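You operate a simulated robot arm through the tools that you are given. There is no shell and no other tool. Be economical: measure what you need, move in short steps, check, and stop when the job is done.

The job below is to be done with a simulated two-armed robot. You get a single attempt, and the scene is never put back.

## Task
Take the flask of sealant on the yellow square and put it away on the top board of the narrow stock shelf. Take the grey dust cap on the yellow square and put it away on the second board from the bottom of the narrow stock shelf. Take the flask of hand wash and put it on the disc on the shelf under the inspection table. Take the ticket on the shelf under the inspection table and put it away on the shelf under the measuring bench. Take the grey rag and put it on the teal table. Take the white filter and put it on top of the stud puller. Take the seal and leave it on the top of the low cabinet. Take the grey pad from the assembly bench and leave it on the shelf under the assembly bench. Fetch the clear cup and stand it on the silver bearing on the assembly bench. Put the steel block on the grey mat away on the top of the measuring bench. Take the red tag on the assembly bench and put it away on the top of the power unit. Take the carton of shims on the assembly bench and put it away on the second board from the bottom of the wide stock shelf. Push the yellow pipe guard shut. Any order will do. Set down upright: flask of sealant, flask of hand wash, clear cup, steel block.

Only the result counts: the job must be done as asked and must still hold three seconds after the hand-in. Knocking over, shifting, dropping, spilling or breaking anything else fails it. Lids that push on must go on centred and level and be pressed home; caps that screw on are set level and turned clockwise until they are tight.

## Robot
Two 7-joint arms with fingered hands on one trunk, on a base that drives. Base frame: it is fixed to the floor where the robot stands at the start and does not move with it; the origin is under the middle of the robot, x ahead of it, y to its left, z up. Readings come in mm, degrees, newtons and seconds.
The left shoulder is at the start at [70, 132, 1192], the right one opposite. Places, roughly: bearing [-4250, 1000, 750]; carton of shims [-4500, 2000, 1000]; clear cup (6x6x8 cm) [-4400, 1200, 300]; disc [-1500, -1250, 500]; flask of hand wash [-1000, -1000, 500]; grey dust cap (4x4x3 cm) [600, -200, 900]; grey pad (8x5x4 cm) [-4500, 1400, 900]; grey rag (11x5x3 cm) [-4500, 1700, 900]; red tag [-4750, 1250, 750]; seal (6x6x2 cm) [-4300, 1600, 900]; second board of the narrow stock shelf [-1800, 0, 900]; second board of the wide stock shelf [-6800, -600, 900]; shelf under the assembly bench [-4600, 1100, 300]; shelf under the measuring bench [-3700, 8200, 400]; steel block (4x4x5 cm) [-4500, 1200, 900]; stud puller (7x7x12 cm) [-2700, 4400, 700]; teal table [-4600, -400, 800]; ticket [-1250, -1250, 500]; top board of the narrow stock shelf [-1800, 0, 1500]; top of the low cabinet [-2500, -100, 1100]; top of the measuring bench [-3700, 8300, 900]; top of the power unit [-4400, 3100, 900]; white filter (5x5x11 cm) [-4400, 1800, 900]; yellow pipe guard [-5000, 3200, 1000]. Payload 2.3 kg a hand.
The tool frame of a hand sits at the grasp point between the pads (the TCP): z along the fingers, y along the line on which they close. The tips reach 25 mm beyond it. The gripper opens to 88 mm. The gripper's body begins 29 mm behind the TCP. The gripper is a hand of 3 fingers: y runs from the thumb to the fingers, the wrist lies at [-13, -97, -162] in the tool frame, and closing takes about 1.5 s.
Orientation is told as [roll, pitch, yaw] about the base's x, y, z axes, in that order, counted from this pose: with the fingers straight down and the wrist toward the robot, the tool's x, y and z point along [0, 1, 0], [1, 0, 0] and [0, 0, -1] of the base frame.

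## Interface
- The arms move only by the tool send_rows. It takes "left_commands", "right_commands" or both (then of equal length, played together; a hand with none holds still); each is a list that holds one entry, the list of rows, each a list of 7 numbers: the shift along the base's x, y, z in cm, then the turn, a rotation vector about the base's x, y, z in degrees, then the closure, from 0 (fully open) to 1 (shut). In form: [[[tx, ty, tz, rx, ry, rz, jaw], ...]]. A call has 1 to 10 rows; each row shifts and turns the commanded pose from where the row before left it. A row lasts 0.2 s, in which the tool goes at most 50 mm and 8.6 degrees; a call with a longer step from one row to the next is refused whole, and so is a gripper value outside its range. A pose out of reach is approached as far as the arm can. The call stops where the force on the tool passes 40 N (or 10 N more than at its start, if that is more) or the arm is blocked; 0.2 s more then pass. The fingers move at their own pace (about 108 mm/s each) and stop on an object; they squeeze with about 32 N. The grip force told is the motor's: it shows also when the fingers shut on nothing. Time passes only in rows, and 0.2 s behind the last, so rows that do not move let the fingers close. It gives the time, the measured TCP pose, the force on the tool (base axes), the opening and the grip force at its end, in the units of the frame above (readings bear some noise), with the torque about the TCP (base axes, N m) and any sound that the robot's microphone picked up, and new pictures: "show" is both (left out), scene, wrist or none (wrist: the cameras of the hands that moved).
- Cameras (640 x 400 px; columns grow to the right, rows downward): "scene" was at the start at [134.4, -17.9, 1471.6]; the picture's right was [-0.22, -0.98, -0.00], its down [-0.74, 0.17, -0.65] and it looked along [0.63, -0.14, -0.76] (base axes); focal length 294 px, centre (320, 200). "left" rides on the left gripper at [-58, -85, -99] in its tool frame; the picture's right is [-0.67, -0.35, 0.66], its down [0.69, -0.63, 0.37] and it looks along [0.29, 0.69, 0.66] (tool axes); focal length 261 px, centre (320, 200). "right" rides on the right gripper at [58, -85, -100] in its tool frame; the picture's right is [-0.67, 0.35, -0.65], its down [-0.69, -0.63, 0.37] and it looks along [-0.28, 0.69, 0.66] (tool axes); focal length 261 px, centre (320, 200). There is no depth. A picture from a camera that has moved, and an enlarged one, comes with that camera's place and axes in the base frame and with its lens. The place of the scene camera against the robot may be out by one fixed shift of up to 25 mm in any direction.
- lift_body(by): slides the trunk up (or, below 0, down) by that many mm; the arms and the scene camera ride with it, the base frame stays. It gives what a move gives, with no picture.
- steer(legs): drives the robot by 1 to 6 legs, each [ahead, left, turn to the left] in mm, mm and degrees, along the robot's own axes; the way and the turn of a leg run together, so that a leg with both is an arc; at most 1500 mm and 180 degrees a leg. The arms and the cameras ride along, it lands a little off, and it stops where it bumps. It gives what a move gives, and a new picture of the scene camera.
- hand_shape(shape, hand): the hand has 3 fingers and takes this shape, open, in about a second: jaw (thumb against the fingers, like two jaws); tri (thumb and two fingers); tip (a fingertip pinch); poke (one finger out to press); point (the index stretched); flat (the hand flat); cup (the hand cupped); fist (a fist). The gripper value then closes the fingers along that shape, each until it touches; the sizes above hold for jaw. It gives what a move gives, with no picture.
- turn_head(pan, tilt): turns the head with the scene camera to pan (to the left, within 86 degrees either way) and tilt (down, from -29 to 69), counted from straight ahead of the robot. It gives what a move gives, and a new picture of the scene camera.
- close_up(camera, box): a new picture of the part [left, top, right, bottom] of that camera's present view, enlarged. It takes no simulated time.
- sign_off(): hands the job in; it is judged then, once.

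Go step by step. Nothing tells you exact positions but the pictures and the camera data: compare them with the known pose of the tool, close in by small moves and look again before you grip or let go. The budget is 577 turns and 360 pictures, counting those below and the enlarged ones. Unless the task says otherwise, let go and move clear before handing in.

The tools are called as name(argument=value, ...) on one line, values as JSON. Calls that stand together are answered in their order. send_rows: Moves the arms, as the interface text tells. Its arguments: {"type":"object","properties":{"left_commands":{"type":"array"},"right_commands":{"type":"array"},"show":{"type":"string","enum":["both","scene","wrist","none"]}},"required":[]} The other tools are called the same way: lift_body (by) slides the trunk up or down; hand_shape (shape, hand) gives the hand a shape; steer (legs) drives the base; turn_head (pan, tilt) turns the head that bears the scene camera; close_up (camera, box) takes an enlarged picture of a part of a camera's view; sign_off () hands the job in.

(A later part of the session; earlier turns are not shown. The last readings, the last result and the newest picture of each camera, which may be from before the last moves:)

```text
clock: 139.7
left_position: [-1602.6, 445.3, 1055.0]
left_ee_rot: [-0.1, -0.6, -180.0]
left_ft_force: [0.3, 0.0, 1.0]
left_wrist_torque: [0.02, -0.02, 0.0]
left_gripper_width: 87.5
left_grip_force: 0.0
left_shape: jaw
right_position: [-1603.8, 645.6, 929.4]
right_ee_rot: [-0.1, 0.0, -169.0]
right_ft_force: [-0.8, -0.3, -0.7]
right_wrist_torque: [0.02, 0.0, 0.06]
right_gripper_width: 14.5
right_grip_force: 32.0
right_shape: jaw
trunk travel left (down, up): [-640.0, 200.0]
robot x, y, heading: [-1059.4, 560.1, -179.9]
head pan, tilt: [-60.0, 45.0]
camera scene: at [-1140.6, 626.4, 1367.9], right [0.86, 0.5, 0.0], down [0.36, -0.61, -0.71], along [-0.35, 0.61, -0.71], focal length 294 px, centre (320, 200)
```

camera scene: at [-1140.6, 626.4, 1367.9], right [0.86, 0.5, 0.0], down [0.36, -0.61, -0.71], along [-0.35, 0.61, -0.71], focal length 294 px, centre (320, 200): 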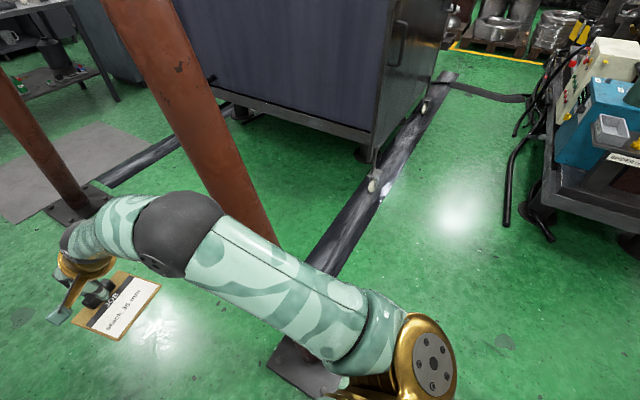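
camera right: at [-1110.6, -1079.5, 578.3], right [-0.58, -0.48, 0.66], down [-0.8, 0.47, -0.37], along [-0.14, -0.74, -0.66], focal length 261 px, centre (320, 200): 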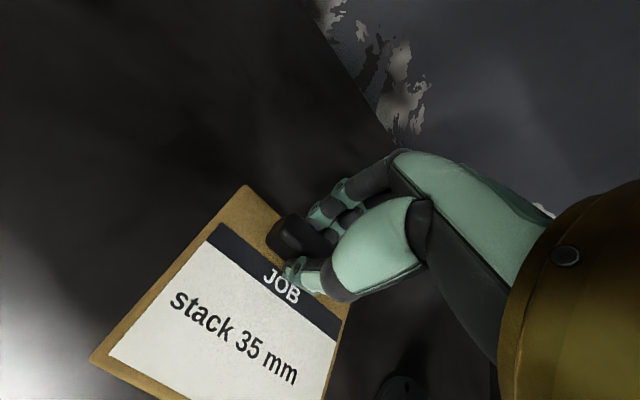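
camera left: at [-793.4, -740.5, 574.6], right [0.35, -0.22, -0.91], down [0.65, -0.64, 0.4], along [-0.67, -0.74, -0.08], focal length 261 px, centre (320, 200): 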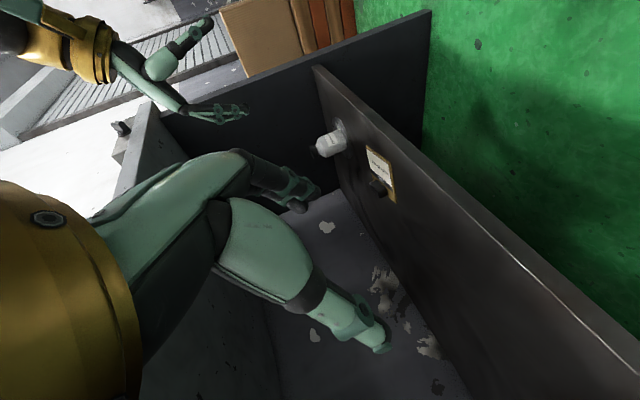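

Both elbows are now within about 310 mm. The lane runs between the shelf and cabinet (y<180) and the posts (y>870), so I'll shift to y≈515 and drive through.

turn_head(pan=0, tilt=20)

steer(legs=[[0, 45, 0], [1300, 0, 0]])

```text
clock: 140.9
left_position: [-1602.3, 445.4, 1055.1]
left_ee_rot: [-0.1, -0.6, -180.0]
left_ft_force: [0.2, -0.4, -0.3]
left_wrist_torque: [0.02, -0.01, 0.03]
left_gripper_width: 87.9
left_grip_force: 0.1
left_shape: jaw
right_position: [-1603.7, 645.6, 929.0]
right_ee_rot: [-0.1, -0.1, -169.0]
right_ft_force: [0.0, 0.0, -1.1]
right_wrist_torque: [-0.02, 0.02, -0.01]
right_gripper_width: 14.2
right_grip_force: 31.9
right_shape: jaw
trunk travel left (down, up): [-640.0, 200.0]
robot x, y, heading: [-1054.8, 557.6, -179.8]
head pan, tilt: [0.0, 20.0]
camera scene: at [-1192.9, 556.0, 1406.5], right [0.0, 1.0, 0.0], down [0.34, 0.0, -0.94], along [-0.94, 0.0, -0.34], focal length 294 px, centre (320, 200)
```

scene: 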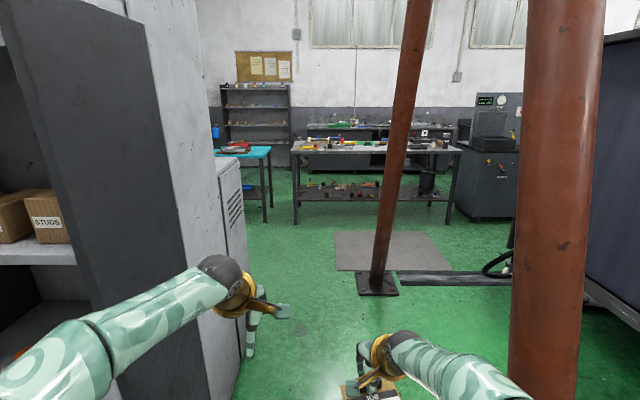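

```text
clock: 147.9
left_position: [-2875.6, 387.0, 1055.8]
left_ee_rot: [0.0, -0.7, -179.5]
left_ft_force: [0.0, -0.5, 0.5]
left_wrist_torque: [-0.01, 0.01, 0.01]
left_gripper_width: 87.5
left_grip_force: 0.1
left_shape: jaw
right_position: [-2878.0, 587.9, 929.6]
right_ee_rot: [0.1, -0.1, -168.5]
right_ft_force: [-0.3, 0.1, -0.7]
right_wrist_torque: [-0.01, 0.05, -0.01]
right_gripper_width: 14.4
right_grip_force: 32.2
right_shape: jaw
trunk travel left (down, up): [-640.0, 200.0]
robot x, y, heading: [-2333.0, 504.8, -179.4]
head pan, tilt: [0.0, 20.0]
camera scene: at [-2466.0, 501.5, 1406.6], right [-0.01, 1.0, 0.0], down [0.34, 0.0, -0.94], along [-0.94, -0.01, -0.34], focal length 294 px, centre (320, 200)
```

scene: 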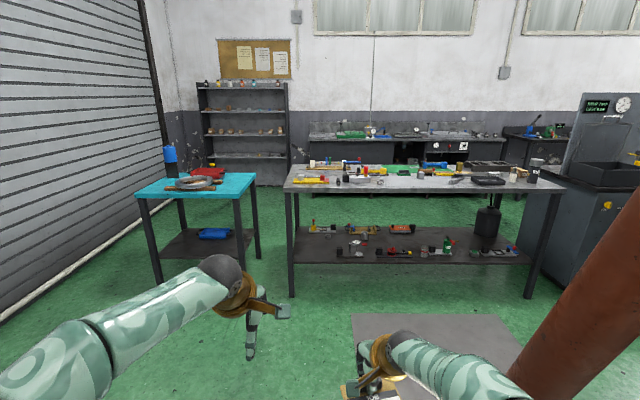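

The assembly bench is ahead, with many items on top and on its lower shelf. Zooming in.

close_up(camera="scene", box=[270, 140, 430, 240])

close_up(camera="scene", box=[400, 140, 560, 240])

```text
4.00 times, centred on (350, 190) of scene
camera zoom: at [-2466.0, 501.5, 1406.6], right [-0.01, 1.0, 0.0], down [0.34, 0.0, -0.94], along [-0.94, -0.01, -0.34], focal length 1177 px, centre (200, 240)
```

zoom: 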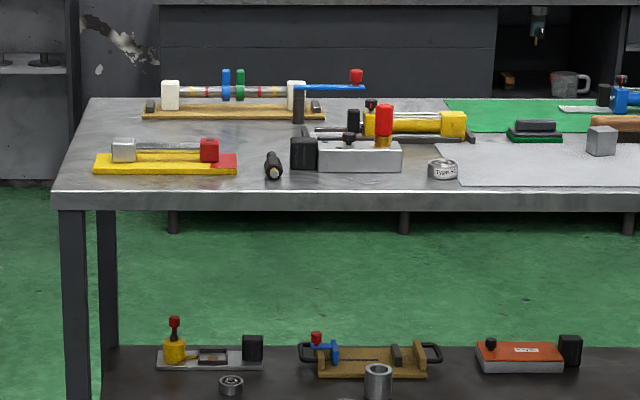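

```text
4.00 times, centred on (480, 190) of scene
camera zoom: at [-2466.0, 501.5, 1406.6], right [-0.01, 1.0, 0.0], down [0.34, 0.0, -0.94], along [-0.94, -0.01, -0.34], focal length 1177 px, centre (-320, 240)
```

zoom: 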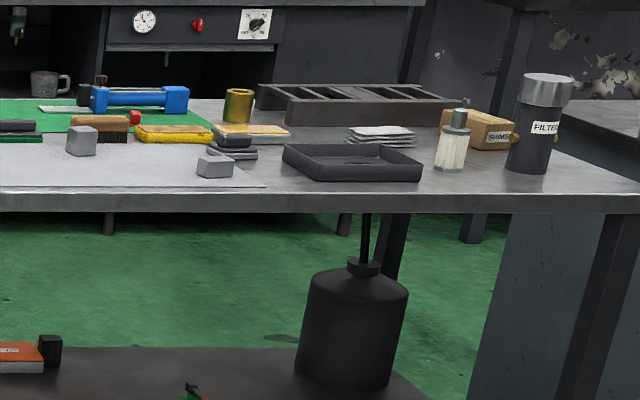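

I'll drive up and across to stand before the middle of the bench.

steer(legs=[[1230, 0, 0], [0, -750, 0]])

turn_head(pan=0, tilt=35)

```text
clock: 157.9
left_position: [-4149.5, 1125.7, 1054.2]
left_ee_rot: [0.0, -0.7, -179.8]
left_ft_force: [-1.0, -1.1, -0.4]
left_wrist_torque: [0.01, 0.03, 0.03]
left_gripper_width: 87.6
left_grip_force: 0.0
left_shape: jaw
right_position: [-4150.7, 1325.1, 929.7]
right_ee_rot: [-0.1, -0.1, -168.8]
right_ft_force: [0.2, 0.0, 0.2]
right_wrist_torque: [-0.01, 0.05, 0.0]
right_gripper_width: 14.2
right_grip_force: 31.9
right_shape: jaw
trunk travel left (down, up): [-640.0, 200.0]
robot x, y, heading: [-3603.8, 1239.2, -180.1]
head pan, tilt: [0.0, 20.0]
camera scene: at [-3738.5, 1237.4, 1406.6], right [-0.01, 1.0, 0.0], down [0.34, 0.0, -0.94], along [-0.94, -0.01, -0.34], focal length 294 px, centre (320, 200)
```

scene: 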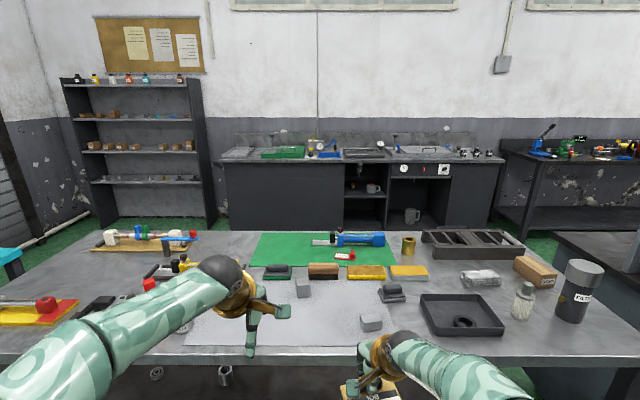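

```text
clock: 158.7
left_position: [-4148.0, 1126.2, 1055.9]
left_ee_rot: [0.0, -0.5, -179.8]
left_ft_force: [0.6, -0.1, -0.7]
left_wrist_torque: [0.01, 0.02, -0.03]
left_gripper_width: 87.7
left_grip_force: 0.1
left_shape: jaw
right_position: [-4150.3, 1325.9, 929.0]
right_ee_rot: [-0.1, -0.2, -168.8]
right_ft_force: [0.7, -0.6, -1.0]
right_wrist_torque: [-0.03, 0.01, 0.0]
right_gripper_width: 14.5
right_grip_force: 31.6
right_shape: jaw
trunk travel left (down, up): [-640.0, 200.0]
robot x, y, heading: [-3604.1, 1240.1, -179.6]
head pan, tilt: [0.0, 35.0]
camera scene: at [-3733.4, 1238.2, 1382.8], right [-0.01, 1.0, 0.0], down [0.57, 0.0, -0.82], along [-0.82, 0.0, -0.57], focal length 294 px, centre (320, 200)
```

scene: 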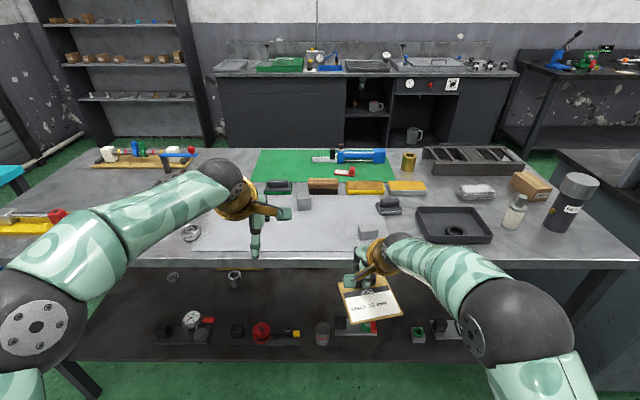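

close_up(camera="scene", box=[240, 140, 440, 265])

close_up(camera="scene", box=[400, 140, 640, 290])

close_up(camera="scene", box=[120, 250, 480, 400])

```text
3.20 times, centred on (340, 202) of scene
camera zoom: at [-3733.4, 1238.2, 1382.8], right [-0.01, 1.0, 0.0], down [0.57, 0.0, -0.82], along [-0.82, 0.0, -0.57], focal length 941 px, centre (256, 192)
```

zoom: 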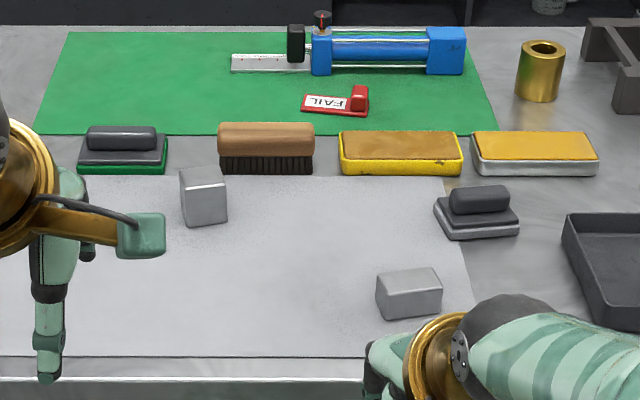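

```text
2.67 times, centred on (520, 215) of scene
camera zoom: at [-3733.4, 1238.2, 1382.8], right [-0.01, 1.0, 0.0], down [0.57, 0.0, -0.82], along [-0.82, 0.0, -0.57], focal length 784 px, centre (-213, 160)
```

zoom: 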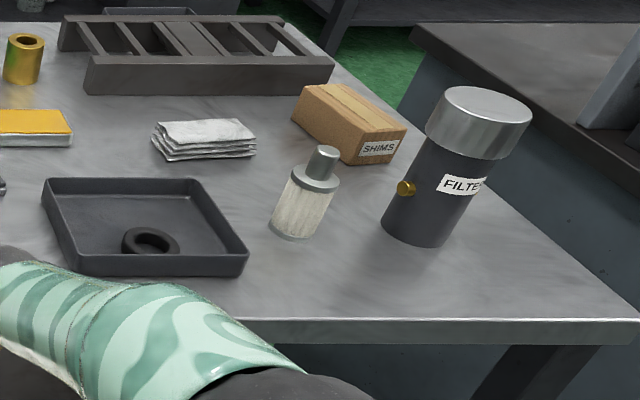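

```text
1.78 times, centred on (300, 325) of scene
camera zoom: at [-3733.4, 1238.2, 1382.8], right [-0.01, 1.0, 0.0], down [0.57, 0.0, -0.82], along [-0.82, 0.0, -0.57], focal length 523 px, centre (356, -22)
```

zoom: 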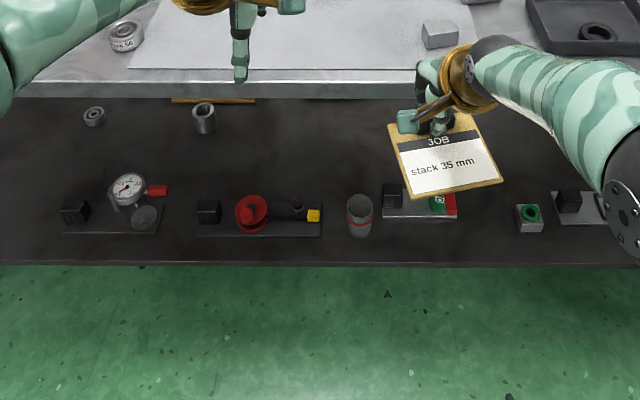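

The items are identified: the steel block at about [-4466,1188], the grey pad at about [-4473,1453], the seal in the black tray, and the cup on the lower shelf. First I'll take the steel block with the left hand. I'll turn it to the sideways grip and lift the ticket clear.

send_rows(left_commands=[[[0, 0, 0, -3.81, 3.74, -6.48, 0], [0, 0, 0, -3.81, 3.74, -6.48, 0], [0, 0, 0, -3.81, 3.74, -6.48, 0], [0, 0, 0, -3.81, 3.74, -6.48, 0], [0, 0, 0, -3.81, 3.74, -6.48, 0], [0, 0, 0, -3.81, 3.74, -6.48, 0], [0, 0, 0, -3.81, 3.74, -6.48, 0], [0, 0, 0, -3.81, 3.74, -6.48, 0], [0, 0, 0, -3.81, 3.74, -6.48, 0], [0, 0, 0, -3.81, 3.74, -6.48, 0]]], right_commands=[[[1, 1, 1.5, 0, 0, 0, 1], [1, 1, 1.5, 0, 0, 0, 1], [1, 1, 1.5, 0, 0, 0, 1], [1, 1, 1.5, 0, 0, 0, 1], [1, 1, 1.5, 0, 0, 0, 1], [1, 1, 1.5, 0, 0, 0, 1], [1, 1, 1.5, 0, 0, 0, 1], [1, 1, 1.5, 0, 0, 0, 1], [1, 1, 1.5, 0, 0, 0, 1], [1, 1, 1.5, 0, 0, 0, 1]]], show="none")

send_rows(left_commands=[[[0, 0, 0, -3.81, 3.74, -6.48, 0], [0, 0, 0, -3.81, 3.74, -6.48, 0], [0, 0, 0, -1.2, 1.2, -2, 0]]], show="none")

```text
clock: 160.9
left_position: [-4148.0, 1126.2, 1055.0]
left_ee_rot: [50.1, -8.1, 106.4]
left_ft_force: [0.1, 0.9, 0.0]
left_wrist_torque: [0.02, -0.02, -0.02]
left_gripper_width: 87.8
left_grip_force: 0.1
left_shape: jaw
right_position: [-4049.2, 1425.2, 1079.5]
right_ee_rot: [-0.2, -0.1, -168.9]
right_ft_force: [1.0, 0.4, -1.0]
right_wrist_torque: [-0.01, 0.01, 0.0]
right_gripper_width: 14.3
right_grip_force: 32.3
right_shape: jaw
trunk travel left (down, up): [-640.0, 200.0]
robot x, y, heading: [-3607.0, 1233.4, -179.6]
head pan, tilt: [0.0, 35.0]
```

```text
clock: 161.7
left_position: [-4148.0, 1125.9, 1054.9]
left_ee_rot: [59.7, -0.6, 90.8]
left_ft_force: [-0.1, -0.4, -0.7]
left_wrist_torque: [0.0, 0.01, 0.03]
left_gripper_width: 87.6
left_grip_force: 0.1
left_shape: jaw
right_position: [-4049.5, 1425.6, 1080.2]
right_ee_rot: [-0.1, 0.0, -168.7]
right_ft_force: [-0.5, 0.2, -1.4]
right_wrist_torque: [-0.03, 0.02, 0.03]
right_gripper_width: 14.3
right_grip_force: 32.1
right_shape: jaw
trunk travel left (down, up): [-640.0, 200.0]
robot x, y, heading: [-3604.0, 1239.9, -179.9]
head pan, tilt: [0.0, 35.0]
```

lift_body(by=-80)

steer(legs=[[235, 0, 0]])

```text
clock: 162.8
left_position: [-4148.3, 1125.0, 974.7]
left_ee_rot: [60.0, -0.7, 90.8]
left_ft_force: [-0.1, -0.9, 0.5]
left_wrist_torque: [-0.03, 0.0, 0.01]
left_gripper_width: 87.8
left_grip_force: 0.0
left_shape: jaw
right_position: [-4050.0, 1426.1, 999.5]
right_ee_rot: [-0.2, -0.1, -168.8]
right_ft_force: [-0.4, 0.0, -0.5]
right_wrist_torque: [-0.03, 0.06, 0.01]
right_gripper_width: 14.3
right_grip_force: 31.6
right_shape: jaw
trunk travel left (down, up): [-560.0, 280.0]
robot x, y, heading: [-3599.7, 1239.3, -179.7]
head pan, tilt: [0.0, 35.0]
```

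```text
clock: 164.6
left_position: [-4382.7, 1124.5, 975.3]
left_ee_rot: [59.8, -0.6, 90.8]
left_ft_force: [0.3, -0.2, -0.3]
left_wrist_torque: [0.0, 0.02, 0.0]
left_gripper_width: 87.6
left_grip_force: 0.0
left_shape: jaw
right_position: [-4284.1, 1425.0, 1000.0]
right_ee_rot: [-0.1, 0.0, -168.8]
right_ft_force: [0.3, 0.4, -0.8]
right_wrist_torque: [0.01, 0.02, -0.03]
right_gripper_width: 14.3
right_grip_force: 32.2
right_shape: jaw
trunk travel left (down, up): [-560.0, 280.0]
robot x, y, heading: [-3834.7, 1238.7, -179.8]
head pan, tilt: [0.0, 35.0]
camera scene: at [-3966.8, 1236.6, 1302.8], right [-0.01, 1.0, 0.0], down [0.57, 0.0, -0.82], along [-0.82, -0.01, -0.57], focal length 294 px, centre (320, 200)
```

scene: 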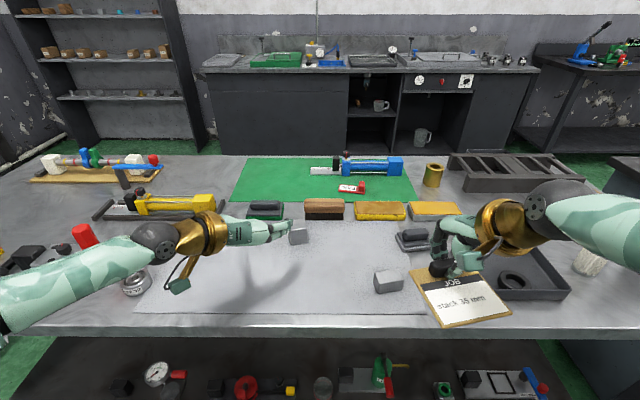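

The block is at about [-4466,1184]. I'll move the left hand to the pre-grasp and look.

send_rows(left_commands=[[[0.5, 2, -2, 0, 0, 0, 0], [0, 2, -2, 0, 0, 0, 0], [-0.5, 2, -2, 0, 0, 0, 0], [-0.5, 0, -1, 0, 0, 0, 0]]], show="wrist")

```text
clock: 165.6
left_position: [-4387.1, 1183.3, 903.6]
left_ee_rot: [59.9, -0.7, 90.9]
left_ft_force: [0.3, -0.5, 0.1]
left_wrist_torque: [-0.01, -0.02, -0.02]
left_gripper_width: 87.8
left_grip_force: 0.1
left_shape: jaw
right_position: [-4284.6, 1424.1, 999.7]
right_ee_rot: [-0.1, -0.1, -168.8]
right_ft_force: [0.6, 0.5, -1.2]
right_wrist_torque: [0.01, 0.02, 0.04]
right_gripper_width: 14.0
right_grip_force: 32.1
right_shape: jaw
trunk travel left (down, up): [-560.0, 280.0]
robot x, y, heading: [-3836.2, 1239.6, -179.6]
head pan, tilt: [0.0, 35.0]
camera left: at [-4270.5, 1100.5, 902.9], right [-0.23, -0.34, -0.91], down [-0.65, -0.64, 0.4], along [-0.72, 0.68, -0.08], focal length 261 px, centre (320, 200)
```

left: 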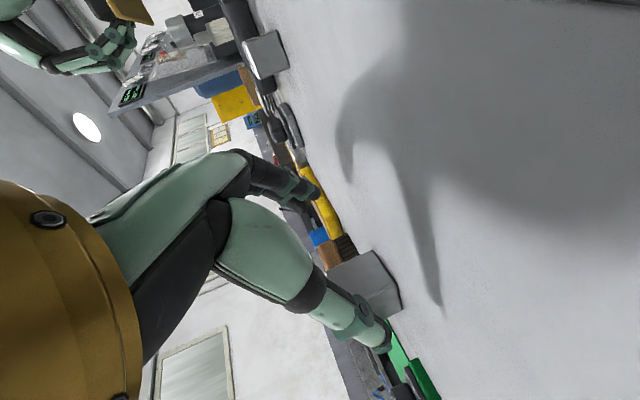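

Triangulated, the block centre is [-4460,1181,876] and the bench top about z=850. I'll go in.

send_rows(left_commands=[[[-1.8, 0, -0.6, 0, 0, 0, 0], [-1.8, 0, -0.6, 0, 0, 0, 0], [-1.8, -0.1, -0.6, 0, 0, 0, 0], [-1.6, -0.1, -0.5, 0, 0, 0, 0]]], show="wrist")

```text
clock: 166.6
left_position: [-4457.3, 1181.5, 881.6]
left_ee_rot: [59.7, -0.6, 91.0]
left_ft_force: [0.1, -0.3, -0.1]
left_wrist_torque: [-0.02, -0.06, 0.04]
left_gripper_width: 87.8
left_grip_force: 0.0
left_shape: jaw
right_position: [-4285.2, 1424.5, 999.2]
right_ee_rot: [-0.1, -0.1, -168.8]
right_ft_force: [0.6, -0.5, -0.6]
right_wrist_torque: [-0.02, 0.0, 0.01]
right_gripper_width: 14.4
right_grip_force: 32.0
right_shape: jaw
trunk travel left (down, up): [-560.0, 280.0]
robot x, y, heading: [-3837.6, 1238.7, -179.7]
head pan, tilt: [0.0, 35.0]
camera left: at [-4340.0, 1099.1, 880.9], right [-0.22, -0.34, -0.91], down [-0.65, -0.64, 0.4], along [-0.73, 0.68, -0.08], focal length 261 px, centre (320, 200)
```

left: 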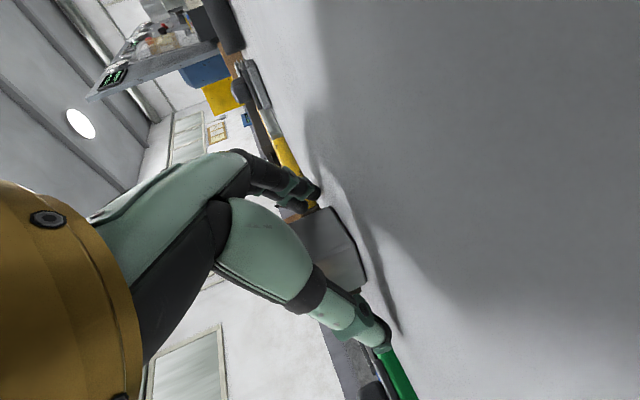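

send_rows(left_commands=[[[0, 0, 0, 0, 0, 0, 0.4], [0, 0, 0, 0, 0, 0, 0.7], [0, 0, 0, 0, 0, 0, 1], [0, 0, 0, 0, 0, 0, 1], [0, 0, 0, 0, 0, 0, 1], [0, 0, 1, 0, 0, 0, 1], [0, 0, 2, 0, 0, 0, 1], [0, 0, 3, 0, 0, 0, 1]]], show="wrist")

```text
clock: 168.4
left_position: [-4457.1, 1183.1, 941.4]
left_ee_rot: [59.8, -0.6, 91.0]
left_ft_force: [-0.1, 0.1, -2.3]
left_wrist_torque: [-0.01, -0.02, 0.03]
left_gripper_width: 34.3
left_grip_force: 31.6
left_shape: jaw
right_position: [-4284.0, 1424.5, 999.8]
right_ee_rot: [-0.1, 0.0, -168.8]
right_ft_force: [0.5, 0.2, -0.9]
right_wrist_torque: [-0.01, 0.02, -0.02]
right_gripper_width: 14.1
right_grip_force: 32.0
right_shape: jaw
trunk travel left (down, up): [-560.0, 280.0]
robot x, y, heading: [-3836.0, 1237.4, -179.8]
head pan, tilt: [0.0, 35.0]
camera left: at [-4340.5, 1100.1, 940.5], right [-0.23, -0.34, -0.91], down [-0.65, -0.64, 0.4], along [-0.72, 0.68, -0.08], focal length 261 px, centre (320, 200)
```

left: 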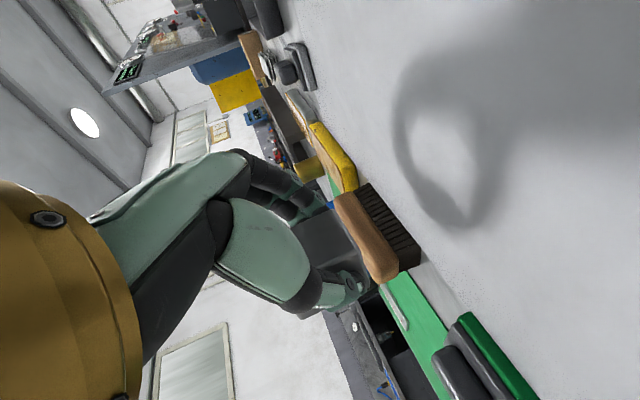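

The steel block is held (2.3 N). I'll raise the trunk, back off, sidestep away from the post and turn toward +y.

lift_body(by=120)

steer(legs=[[-320, 0, 0], [0, -450, 0], [0, 0, -90]])

turn_head(pan=0, tilt=15)

```text
clock: 169.9
left_position: [-4458.5, 1182.4, 1060.4]
left_ee_rot: [59.8, -0.5, 90.9]
left_ft_force: [0.7, 0.6, -2.5]
left_wrist_torque: [0.04, -0.03, 0.02]
left_gripper_width: 34.3
left_grip_force: 32.2
left_shape: jaw
right_position: [-4285.0, 1424.0, 1119.0]
right_ee_rot: [-0.1, -0.1, -168.8]
right_ft_force: [-0.1, 0.4, -0.9]
right_wrist_torque: [0.0, 0.03, 0.06]
right_gripper_width: 14.5
right_grip_force: 31.5
right_shape: jaw
trunk travel left (down, up): [-680.0, 160.0]
robot x, y, heading: [-3839.4, 1237.0, -179.7]
head pan, tilt: [0.0, 35.0]
```

```text
clock: 178.2
left_position: [-3577.0, 2312.7, 1060.8]
left_ee_rot: [59.8, -0.7, 1.2]
left_ft_force: [-0.6, 0.0, -1.5]
left_wrist_torque: [-0.07, 0.01, -0.02]
left_gripper_width: 33.8
left_grip_force: 31.5
left_shape: jaw
right_position: [-3333.7, 2142.6, 1119.9]
right_ee_rot: [-0.1, -0.1, 101.6]
right_ft_force: [-0.9, -0.4, -0.8]
right_wrist_torque: [0.06, -0.01, -0.02]
right_gripper_width: 14.1
right_grip_force: 31.9
right_shape: jaw
trunk travel left (down, up): [-680.0, 160.0]
robot x, y, heading: [-3517.5, 1692.9, 90.6]
head pan, tilt: [0.0, 35.0]
camera scene: at [-3511.0, 1832.4, 1422.6], right [1.0, 0.01, 0.0], down [0.01, -0.57, -0.82], along [-0.01, 0.82, -0.57], focal length 294 px, centre (320, 200)
```

scene: 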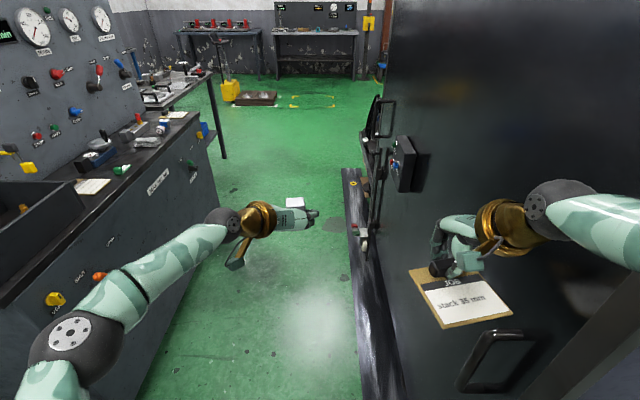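

```text
clock: 179.0
left_position: [-3576.8, 2312.6, 1059.4]
left_ee_rot: [59.8, -0.6, 1.2]
left_ft_force: [1.0, -0.7, -1.0]
left_wrist_torque: [-0.04, 0.01, -0.01]
left_gripper_width: 34.1
left_grip_force: 32.0
left_shape: jaw
right_position: [-3334.9, 2141.6, 1120.1]
right_ee_rot: [-0.2, -0.1, 101.5]
right_ft_force: [1.0, 1.1, 0.0]
right_wrist_torque: [-0.01, -0.02, 0.02]
right_gripper_width: 14.3
right_grip_force: 31.9
right_shape: jaw
trunk travel left (down, up): [-680.0, 160.0]
robot x, y, heading: [-3519.4, 1691.9, 90.9]
head pan, tilt: [0.0, 15.0]
camera scene: at [-3510.8, 1837.7, 1454.6], right [1.0, 0.01, 0.0], down [0.0, -0.26, -0.97], along [-0.01, 0.97, -0.26], focal length 294 px, centre (320, 200)
```

scene: 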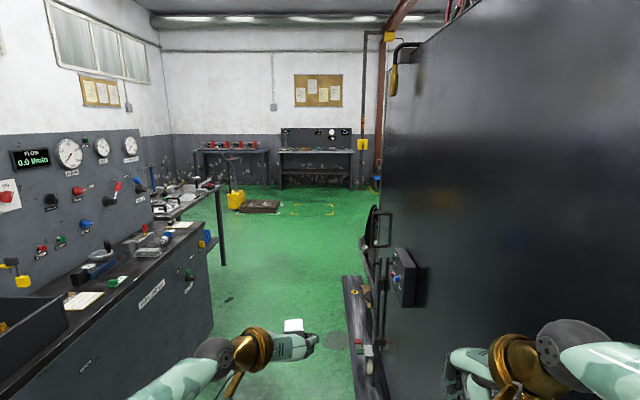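

The lane to the measuring bench runs between the power unit (x<-4250) and the dark machine (x>-3260). I'll center the robot and drive up.

steer(legs=[[0, 250, -0.9], [1400, 0, 0], [1400, 0, 0]])

```text
clock: 194.0
left_position: [-3824.9, 5127.9, 1061.1]
left_ee_rot: [59.8, -0.6, 0.4]
left_ft_force: [-0.3, 0.5, -1.3]
left_wrist_torque: [-0.02, 0.0, -0.01]
left_gripper_width: 34.1
left_grip_force: 31.8
left_shape: jaw
right_position: [-3584.9, 4954.3, 1121.5]
right_ee_rot: [-0.1, -0.1, 100.7]
right_ft_force: [0.3, -0.1, -0.2]
right_wrist_torque: [0.01, 0.03, 0.01]
right_gripper_width: 14.0
right_grip_force: 32.4
right_shape: jaw
trunk travel left (down, up): [-680.0, 160.0]
robot x, y, heading: [-3772.5, 4509.8, 89.9]
head pan, tilt: [0.0, 15.0]
camera scene: at [-3765.8, 4652.0, 1454.7], right [1.0, 0.0, 0.0], down [0.0, -0.26, -0.97], along [0.0, 0.97, -0.26], focal length 294 px, centre (320, 200)
```

scene: 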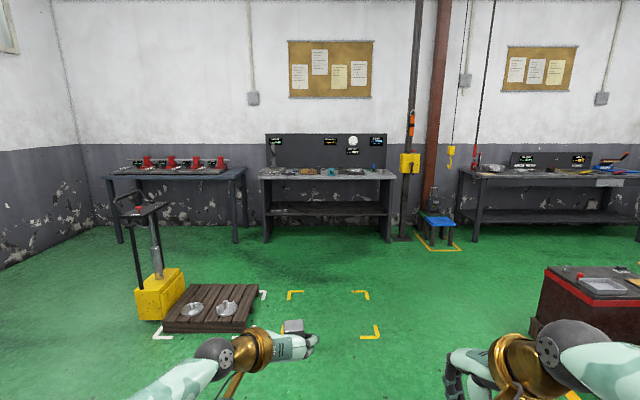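

steer(legs=[[1400, 0, 0], [1400, 0, 0]])

turn_head(pan=0, tilt=35)

```text
clock: 207.7
left_position: [-3809.7, 7954.2, 1060.7]
left_ee_rot: [59.7, -0.6, -0.2]
left_ft_force: [-1.0, 0.9, -1.3]
left_wrist_torque: [-0.05, 0.0, 0.0]
left_gripper_width: 34.3
left_grip_force: 31.6
left_shape: jaw
right_position: [-3571.0, 7778.3, 1120.4]
right_ee_rot: [0.0, -0.1, 100.0]
right_ft_force: [-0.2, -0.6, -0.6]
right_wrist_torque: [0.03, -0.02, 0.03]
right_gripper_width: 14.0
right_grip_force: 31.8
right_shape: jaw
trunk travel left (down, up): [-680.0, 160.0]
robot x, y, heading: [-3770.4, 7331.9, 89.2]
head pan, tilt: [0.0, 15.0]
camera scene: at [-3756.3, 7477.3, 1454.7], right [1.0, -0.01, 0.0], down [0.0, -0.26, -0.97], along [0.01, 0.97, -0.26], focal length 294 px, centre (320, 200)
```

scene: 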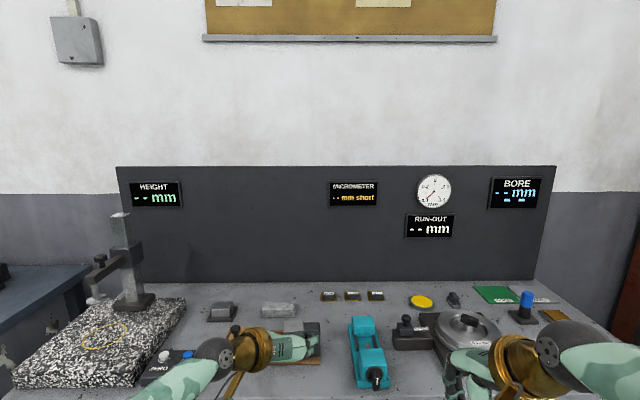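

```text
clock: 208.5
left_position: [-3809.5, 7954.9, 1060.6]
left_ee_rot: [59.8, -0.6, -0.2]
left_ft_force: [-0.1, 0.1, -1.9]
left_wrist_torque: [-0.01, -0.02, -0.01]
left_gripper_width: 34.0
left_grip_force: 32.1
left_shape: jaw
right_position: [-3571.2, 7777.0, 1120.0]
right_ee_rot: [-0.1, -0.2, 100.0]
right_ft_force: [0.8, 0.0, -1.6]
right_wrist_torque: [0.03, 0.02, 0.03]
right_gripper_width: 14.3
right_grip_force: 32.2
right_shape: jaw
trunk travel left (down, up): [-680.0, 160.0]
robot x, y, heading: [-3766.2, 7336.5, 89.1]
head pan, tilt: [0.0, 35.0]
camera scene: at [-3756.4, 7472.5, 1422.7], right [1.0, -0.01, 0.0], down [-0.01, -0.57, -0.82], along [0.01, 0.82, -0.57], focal length 294 px, centre (320, 200)
```

scene: 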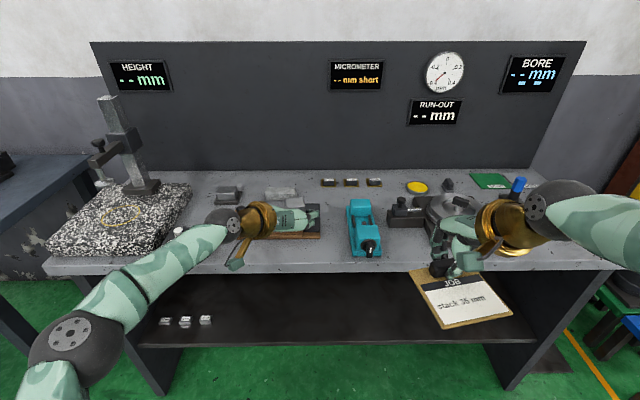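

close_up(camera="scene", box=[180, 160, 500, 290])

```text
2.00 times, centred on (340, 225) of scene
camera zoom: at [-3756.4, 7472.5, 1422.7], right [1.0, -0.01, 0.0], down [-0.01, -0.57, -0.82], along [0.01, 0.82, -0.57], focal length 588 px, centre (280, 150)
```

zoom: 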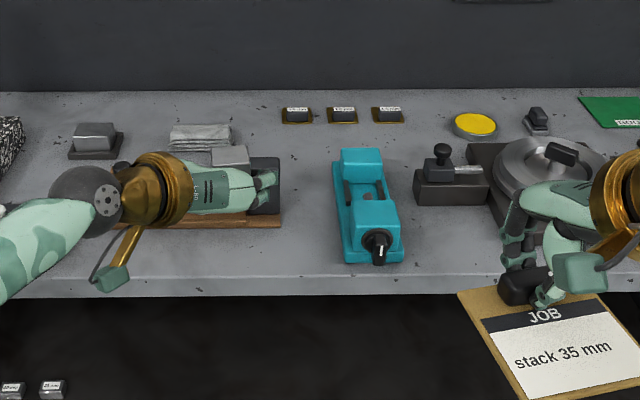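

The front strip before the wooden fixture is free near x=-3805, y=8055. I'll drive closer, lower, and check with the wrist camera.

steer(legs=[[100, 0, 0.8]])

lift_body(by=-120)

send_rows(left_commands=[[[0, 0, -1, 0, 0, 0, 1], [0, 0, 0, 0, 0, 0, 1]]], show="both")

```text
clock: 209.7
left_position: [-3816.9, 8050.3, 1062.7]
left_ee_rot: [60.0, -0.6, 0.5]
left_ft_force: [0.7, -0.1, -2.3]
left_wrist_torque: [-0.04, 0.0, -0.02]
left_gripper_width: 34.2
left_grip_force: 31.8
left_shape: jaw
right_position: [-3577.6, 7877.5, 1120.9]
right_ee_rot: [0.0, -0.2, 100.9]
right_ft_force: [0.0, -0.3, -0.2]
right_wrist_torque: [0.06, 0.02, 0.02]
right_gripper_width: 14.4
right_grip_force: 32.2
right_shape: jaw
trunk travel left (down, up): [-680.0, 160.0]
robot x, y, heading: [-3766.5, 7433.7, 90.2]
head pan, tilt: [0.0, 35.0]
camera scene: at [-3757.5, 7568.0, 1423.0], right [1.0, 0.0, 0.0], down [0.0, -0.57, -0.82], along [0.0, 0.82, -0.57], focal length 294 px, centre (320, 200)
```

scene: 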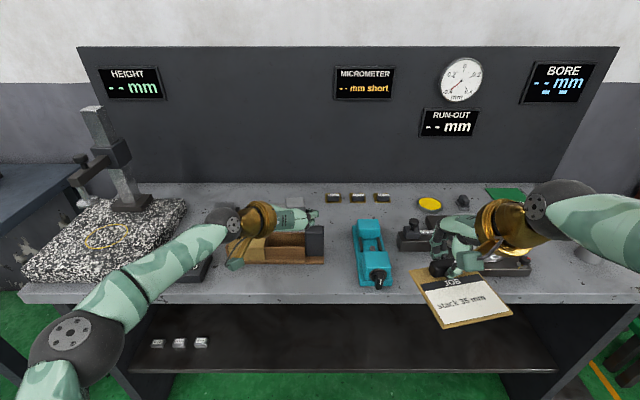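

```text
clock: 211.2
left_position: [-3817.9, 8051.7, 941.1]
left_ee_rot: [59.8, -0.6, 0.5]
left_ft_force: [-0.8, 0.7, -2.0]
left_wrist_torque: [-0.08, -0.02, -0.01]
left_gripper_width: 34.2
left_grip_force: 31.9
left_shape: jaw
right_position: [-3577.6, 7878.3, 1000.2]
right_ee_rot: [-0.1, 0.0, 100.9]
right_ft_force: [-0.2, 0.4, -0.8]
right_wrist_torque: [0.01, 0.01, -0.01]
right_gripper_width: 14.0
right_grip_force: 31.5
right_shape: jaw
trunk travel left (down, up): [-560.0, 280.0]
robot x, y, heading: [-3768.6, 7430.9, 90.2]
head pan, tilt: [0.0, 35.0]
```

```text
clock: 211.8
left_position: [-3817.7, 8053.0, 930.0]
left_ee_rot: [59.7, -0.6, 0.5]
left_ft_force: [0.1, 0.1, -1.2]
left_wrist_torque: [-0.03, 0.02, -0.01]
left_gripper_width: 34.1
left_grip_force: 31.9
left_shape: jaw
right_position: [-3575.9, 7877.9, 1001.4]
right_ee_rot: [-0.1, 0.0, 100.9]
right_ft_force: [0.0, -0.5, -0.3]
right_wrist_torque: [0.02, -0.03, 0.0]
right_gripper_width: 14.2
right_grip_force: 31.1
right_shape: jaw
trunk travel left (down, up): [-560.0, 280.0]
robot x, y, heading: [-3762.2, 7435.1, 89.8]
head pan, tilt: [0.0, 35.0]
camera scene: at [-3757.6, 7571.0, 1302.7], right [1.0, 0.0, 0.0], down [0.0, -0.57, -0.82], along [0.0, 0.82, -0.57], focal length 294 px, centre (320, 200)
camera left: at [-3901.3, 7937.4, 929.7], right [-0.34, 0.23, -0.91], down [-0.64, 0.66, 0.4], along [0.69, 0.72, -0.08], focal length 261 px, centre (320, 200)
```

scene: 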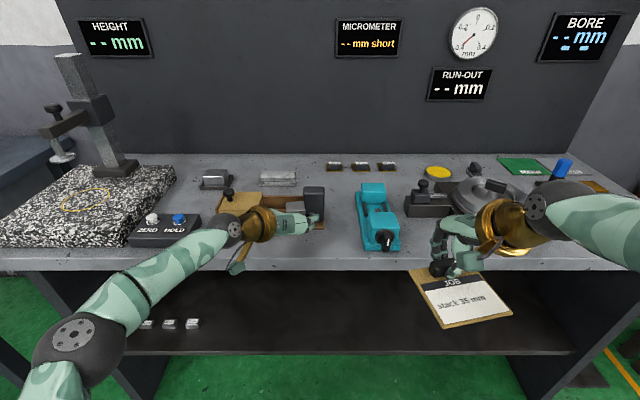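
left: 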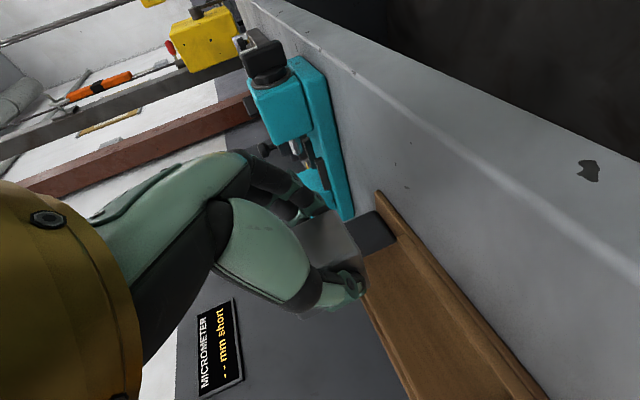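

The spot is clear. I'll lower the block until contact.

send_rows(left_commands=[[[0, 0, -1.2, 0, 0, 0, 1], [0, 0, -1.2, 0, 0, 0, 1], [0, 0, -0.5, 0, 0, 0, 1], [0, 0, -0.3, 0, 0, 0, 1], [0, 0, 0, 0, 0, 0, 1]]], show="wrist")

```text
clock: 213.0
left_position: [-3817.5, 8052.1, 898.0]
left_ee_rot: [59.7, -0.7, 0.4]
left_ft_force: [-0.3, -0.6, -0.7]
left_wrist_torque: [-0.03, 0.04, -0.02]
left_gripper_width: 34.0
left_grip_force: 31.7
left_shape: jaw
right_position: [-3577.2, 7878.0, 999.3]
right_ee_rot: [-0.1, -0.1, 100.9]
right_ft_force: [0.5, -0.5, -0.8]
right_wrist_torque: [0.03, 0.02, 0.01]
right_gripper_width: 14.3
right_grip_force: 32.4
right_shape: jaw
trunk travel left (down, up): [-560.0, 280.0]
robot x, y, heading: [-3765.7, 7430.7, 90.1]
head pan, tilt: [0.0, 35.0]
camera left: at [-3901.6, 7937.4, 897.8], right [-0.34, 0.23, -0.91], down [-0.64, 0.66, 0.4], along [0.69, 0.72, -0.08], focal length 261 px, centre (320, 200)
```

left: 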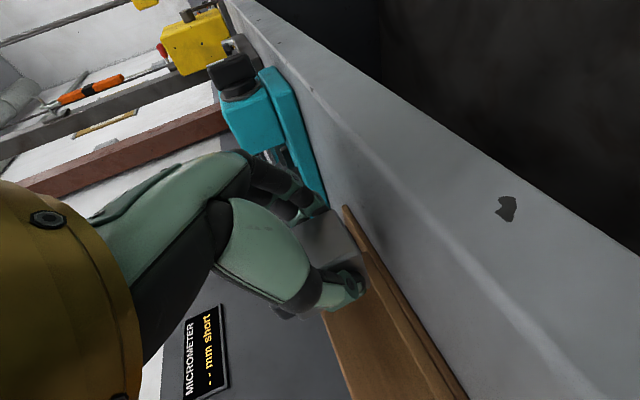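

send_rows(left_commands=[[[0, 0, -0.3, 0, 0, 0, 1], [0, 0, -0.3, 0, 0, 0, 1], [0, 0, 0, 0, 0, 0, 1]]], show="none")

```text
clock: 213.8
left_position: [-3817.7, 8052.9, 892.1]
left_ee_rot: [59.8, -0.5, 0.5]
left_ft_force: [-0.3, -0.4, -2.0]
left_wrist_torque: [0.0, 0.03, 0.0]
left_gripper_width: 33.9
left_grip_force: 32.5
left_shape: jaw
right_position: [-3575.7, 7878.6, 1000.2]
right_ee_rot: [-0.1, 0.0, 100.9]
right_ft_force: [0.6, 0.1, -0.8]
right_wrist_torque: [0.0, 0.0, 0.01]
right_gripper_width: 14.1
right_grip_force: 31.8
right_shape: jaw
trunk travel left (down, up): [-560.0, 280.0]
robot x, y, heading: [-3767.6, 7430.3, 90.1]
head pan, tilt: [0.0, 35.0]
```

send_rows(left_commands=[[[0, 0, -0.3, 0, 0, 0, 1], [0, 0, -0.2, 0, 0, 0, 1], [0, 0, 0, 0, 0, 0, 1]]], show="wrist")

```text
clock: 214.6
left_position: [-3818.2, 8052.5, 888.1]
left_ee_rot: [59.8, -0.6, 0.5]
left_ft_force: [1.0, -0.2, -1.3]
left_wrist_torque: [-0.01, 0.01, -0.02]
left_gripper_width: 34.2
left_grip_force: 32.5
left_shape: jaw
right_position: [-3576.0, 7879.6, 1000.7]
right_ee_rot: [-0.1, -0.2, 100.8]
right_ft_force: [-0.3, 0.3, -0.9]
right_wrist_torque: [-0.02, 0.01, 0.0]
right_gripper_width: 14.3
right_grip_force: 32.4
right_shape: jaw
trunk travel left (down, up): [-560.0, 280.0]
robot x, y, heading: [-3766.9, 7432.5, 90.0]
head pan, tilt: [0.0, 35.0]
camera left: at [-3901.6, 7936.9, 887.2], right [-0.34, 0.23, -0.91], down [-0.64, 0.66, 0.4], along [0.69, 0.72, -0.08], focal length 261 px, centre (320, 200)
```

left: 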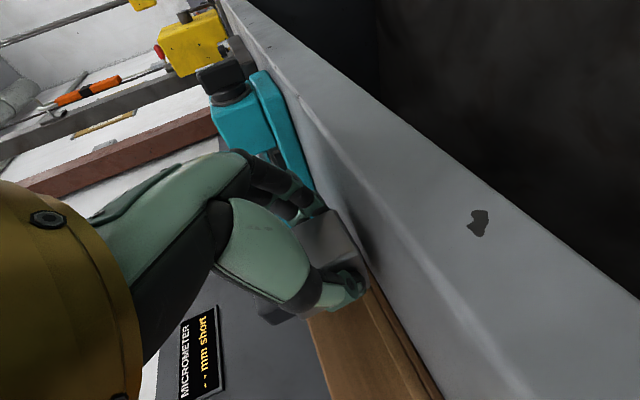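

send_rows(left_commands=[[[0, 0, -0.3, 0, 0, 0, 1], [0, 0, -0.2, 0, 0, 0, 1], [0, 0, 0, 0, 0, 0, 1]]], show="none")

send_rows(left_commands=[[[0, 0, -0.2, 0, 0, 0, 1], [0, 0, 0, 0, 0, 0, 1]]], show="wrist")

```text
clock: 215.4
left_position: [-3816.6, 8052.4, 882.6]
left_ee_rot: [59.9, -0.6, 0.5]
left_ft_force: [0.5, 0.7, -1.5]
left_wrist_torque: [0.02, -0.01, 0.02]
left_gripper_width: 33.9
left_grip_force: 31.7
left_shape: jaw
right_position: [-3577.9, 7878.0, 1000.2]
right_ee_rot: [-0.1, -0.1, 101.0]
right_ft_force: [0.5, 0.7, -0.3]
right_wrist_torque: [0.0, 0.01, -0.01]
right_gripper_width: 14.4
right_grip_force: 32.2
right_shape: jaw
trunk travel left (down, up): [-560.0, 280.0]
robot x, y, heading: [-3769.1, 7431.4, 90.1]
head pan, tilt: [0.0, 35.0]
```

```text
clock: 216.0
left_position: [-3817.4, 8052.7, 881.1]
left_ee_rot: [59.8, -0.6, 0.4]
left_ft_force: [0.0, 0.5, -2.4]
left_wrist_torque: [-0.03, 0.0, 0.02]
left_gripper_width: 34.3
left_grip_force: 31.7
left_shape: jaw
right_position: [-3577.6, 7878.0, 999.5]
right_ee_rot: [-0.2, -0.1, 101.0]
right_ft_force: [0.3, -0.1, -0.4]
right_wrist_torque: [0.04, 0.01, -0.01]
right_gripper_width: 14.0
right_grip_force: 32.2
right_shape: jaw
trunk travel left (down, up): [-560.0, 280.0]
robot x, y, heading: [-3767.6, 7435.3, 90.1]
head pan, tilt: [0.0, 35.0]
camera left: at [-3901.2, 7937.6, 880.4], right [-0.34, 0.23, -0.91], down [-0.64, 0.66, 0.4], along [0.69, 0.72, -0.08], focal length 261 px, centre (320, 200)
```

left: 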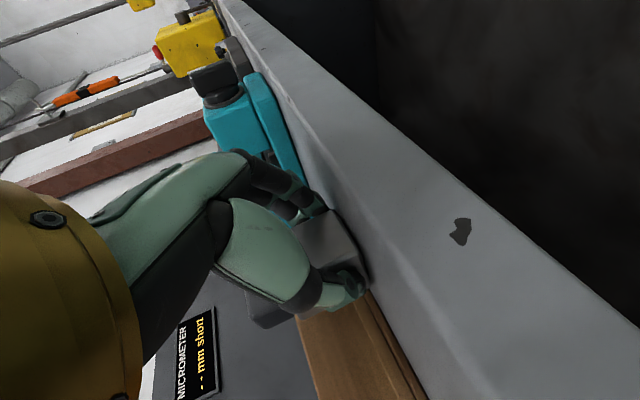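

send_rows(left_commands=[[[0, 0, -0.2, 0, 0, 0, 1], [0, 0, -0.2, 0, 0, 0, 1], [0, 0, 0, 0, 0, 0, 1]]], show="none")

send_rows(left_commands=[[[0, 0, -0.2, 0, 0, 0, 1], [0, 0, 0, 0, 0, 0, 1]]], show="none")

```text
clock: 216.8
left_position: [-3817.2, 8052.7, 878.3]
left_ee_rot: [59.9, -0.7, 0.4]
left_ft_force: [0.4, 1.9, 6.9]
left_wrist_torque: [0.18, -0.09, 0.01]
left_gripper_width: 34.3
left_grip_force: 32.2
left_shape: jaw
right_position: [-3575.9, 7877.2, 1001.2]
right_ee_rot: [-0.1, -0.2, 100.9]
right_ft_force: [0.0, 0.8, -0.9]
right_wrist_torque: [0.0, 0.04, 0.04]
right_gripper_width: 14.1
right_grip_force: 31.4
right_shape: jaw
trunk travel left (down, up): [-560.0, 280.0]
robot x, y, heading: [-3770.1, 7430.9, 90.0]
head pan, tilt: [0.0, 35.0]
```

```text
clock: 217.4
left_position: [-3817.1, 8051.0, 877.7]
left_ee_rot: [60.2, -0.6, 0.6]
left_ft_force: [-0.7, 5.2, 13.4]
left_wrist_torque: [0.3, -0.21, 0.09]
left_gripper_width: 34.0
left_grip_force: 31.6
left_shape: jaw
right_position: [-3578.5, 7875.8, 1000.1]
right_ee_rot: [-0.1, -0.3, 100.9]
right_ft_force: [-0.3, 0.8, -0.8]
right_wrist_torque: [0.07, -0.01, -0.04]
right_gripper_width: 14.1
right_grip_force: 31.9
right_shape: jaw
trunk travel left (down, up): [-560.0, 280.0]
robot x, y, heading: [-3764.4, 7432.6, 89.8]
head pan, tilt: [0.0, 35.0]
```

It's in contact. I'll relax slightly, release and back out.

send_rows(left_commands=[[[0, 0, 0.2, 0, 0, 0, 1], [0, 0, 0, 0, 0, 0, 0.3], [0, 0, 0, 0, 0, 0, 0], [0, 0, 0, 0, 0, 0, 0], [0, -1.7, 1.0, 0, 0, 0, 0], [0, -2.6, 1.5, 0, 0, 0, 0], [0, -3, 1.7, 0, 0, 0, 0], [0, -2, 2, 0, 0, 0, 0]]], show="both")

```text
clock: 219.2
left_position: [-3816.4, 7957.6, 938.0]
left_ee_rot: [59.9, -0.8, 0.7]
left_ft_force: [-0.9, 0.0, -0.4]
left_wrist_torque: [0.01, 0.03, 0.03]
left_gripper_width: 87.6
left_grip_force: 0.0
left_shape: jaw
right_position: [-3576.7, 7878.9, 999.4]
right_ee_rot: [-0.1, -0.1, 100.9]
right_ft_force: [0.5, -0.2, 0.3]
right_wrist_torque: [0.0, 0.0, -0.03]
right_gripper_width: 14.3
right_grip_force: 31.5
right_shape: jaw
trunk travel left (down, up): [-560.0, 280.0]
robot x, y, heading: [-3765.8, 7435.7, 90.1]
head pan, tilt: [0.0, 35.0]
camera scene: at [-3757.3, 7569.4, 1302.8], right [1.0, 0.0, 0.0], down [0.0, -0.57, -0.82], along [0.0, 0.82, -0.57], focal length 294 px, centre (320, 200)
camera left: at [-3900.6, 7842.2, 937.4], right [-0.34, 0.23, -0.91], down [-0.64, 0.65, 0.4], along [0.69, 0.72, -0.08], focal length 261 px, centre (320, 200)
```

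scene: 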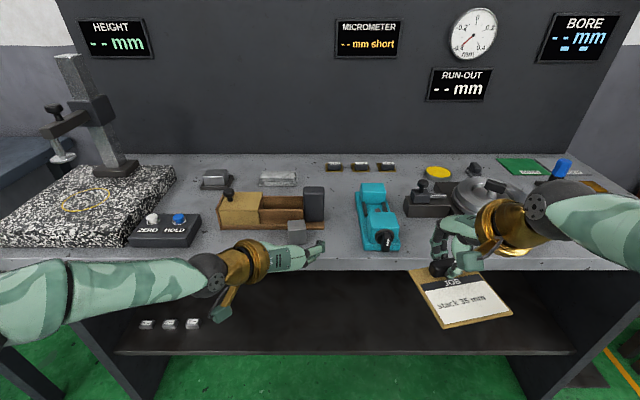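
left: 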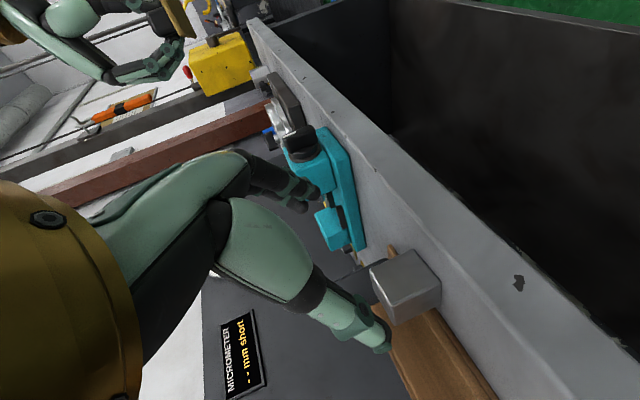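

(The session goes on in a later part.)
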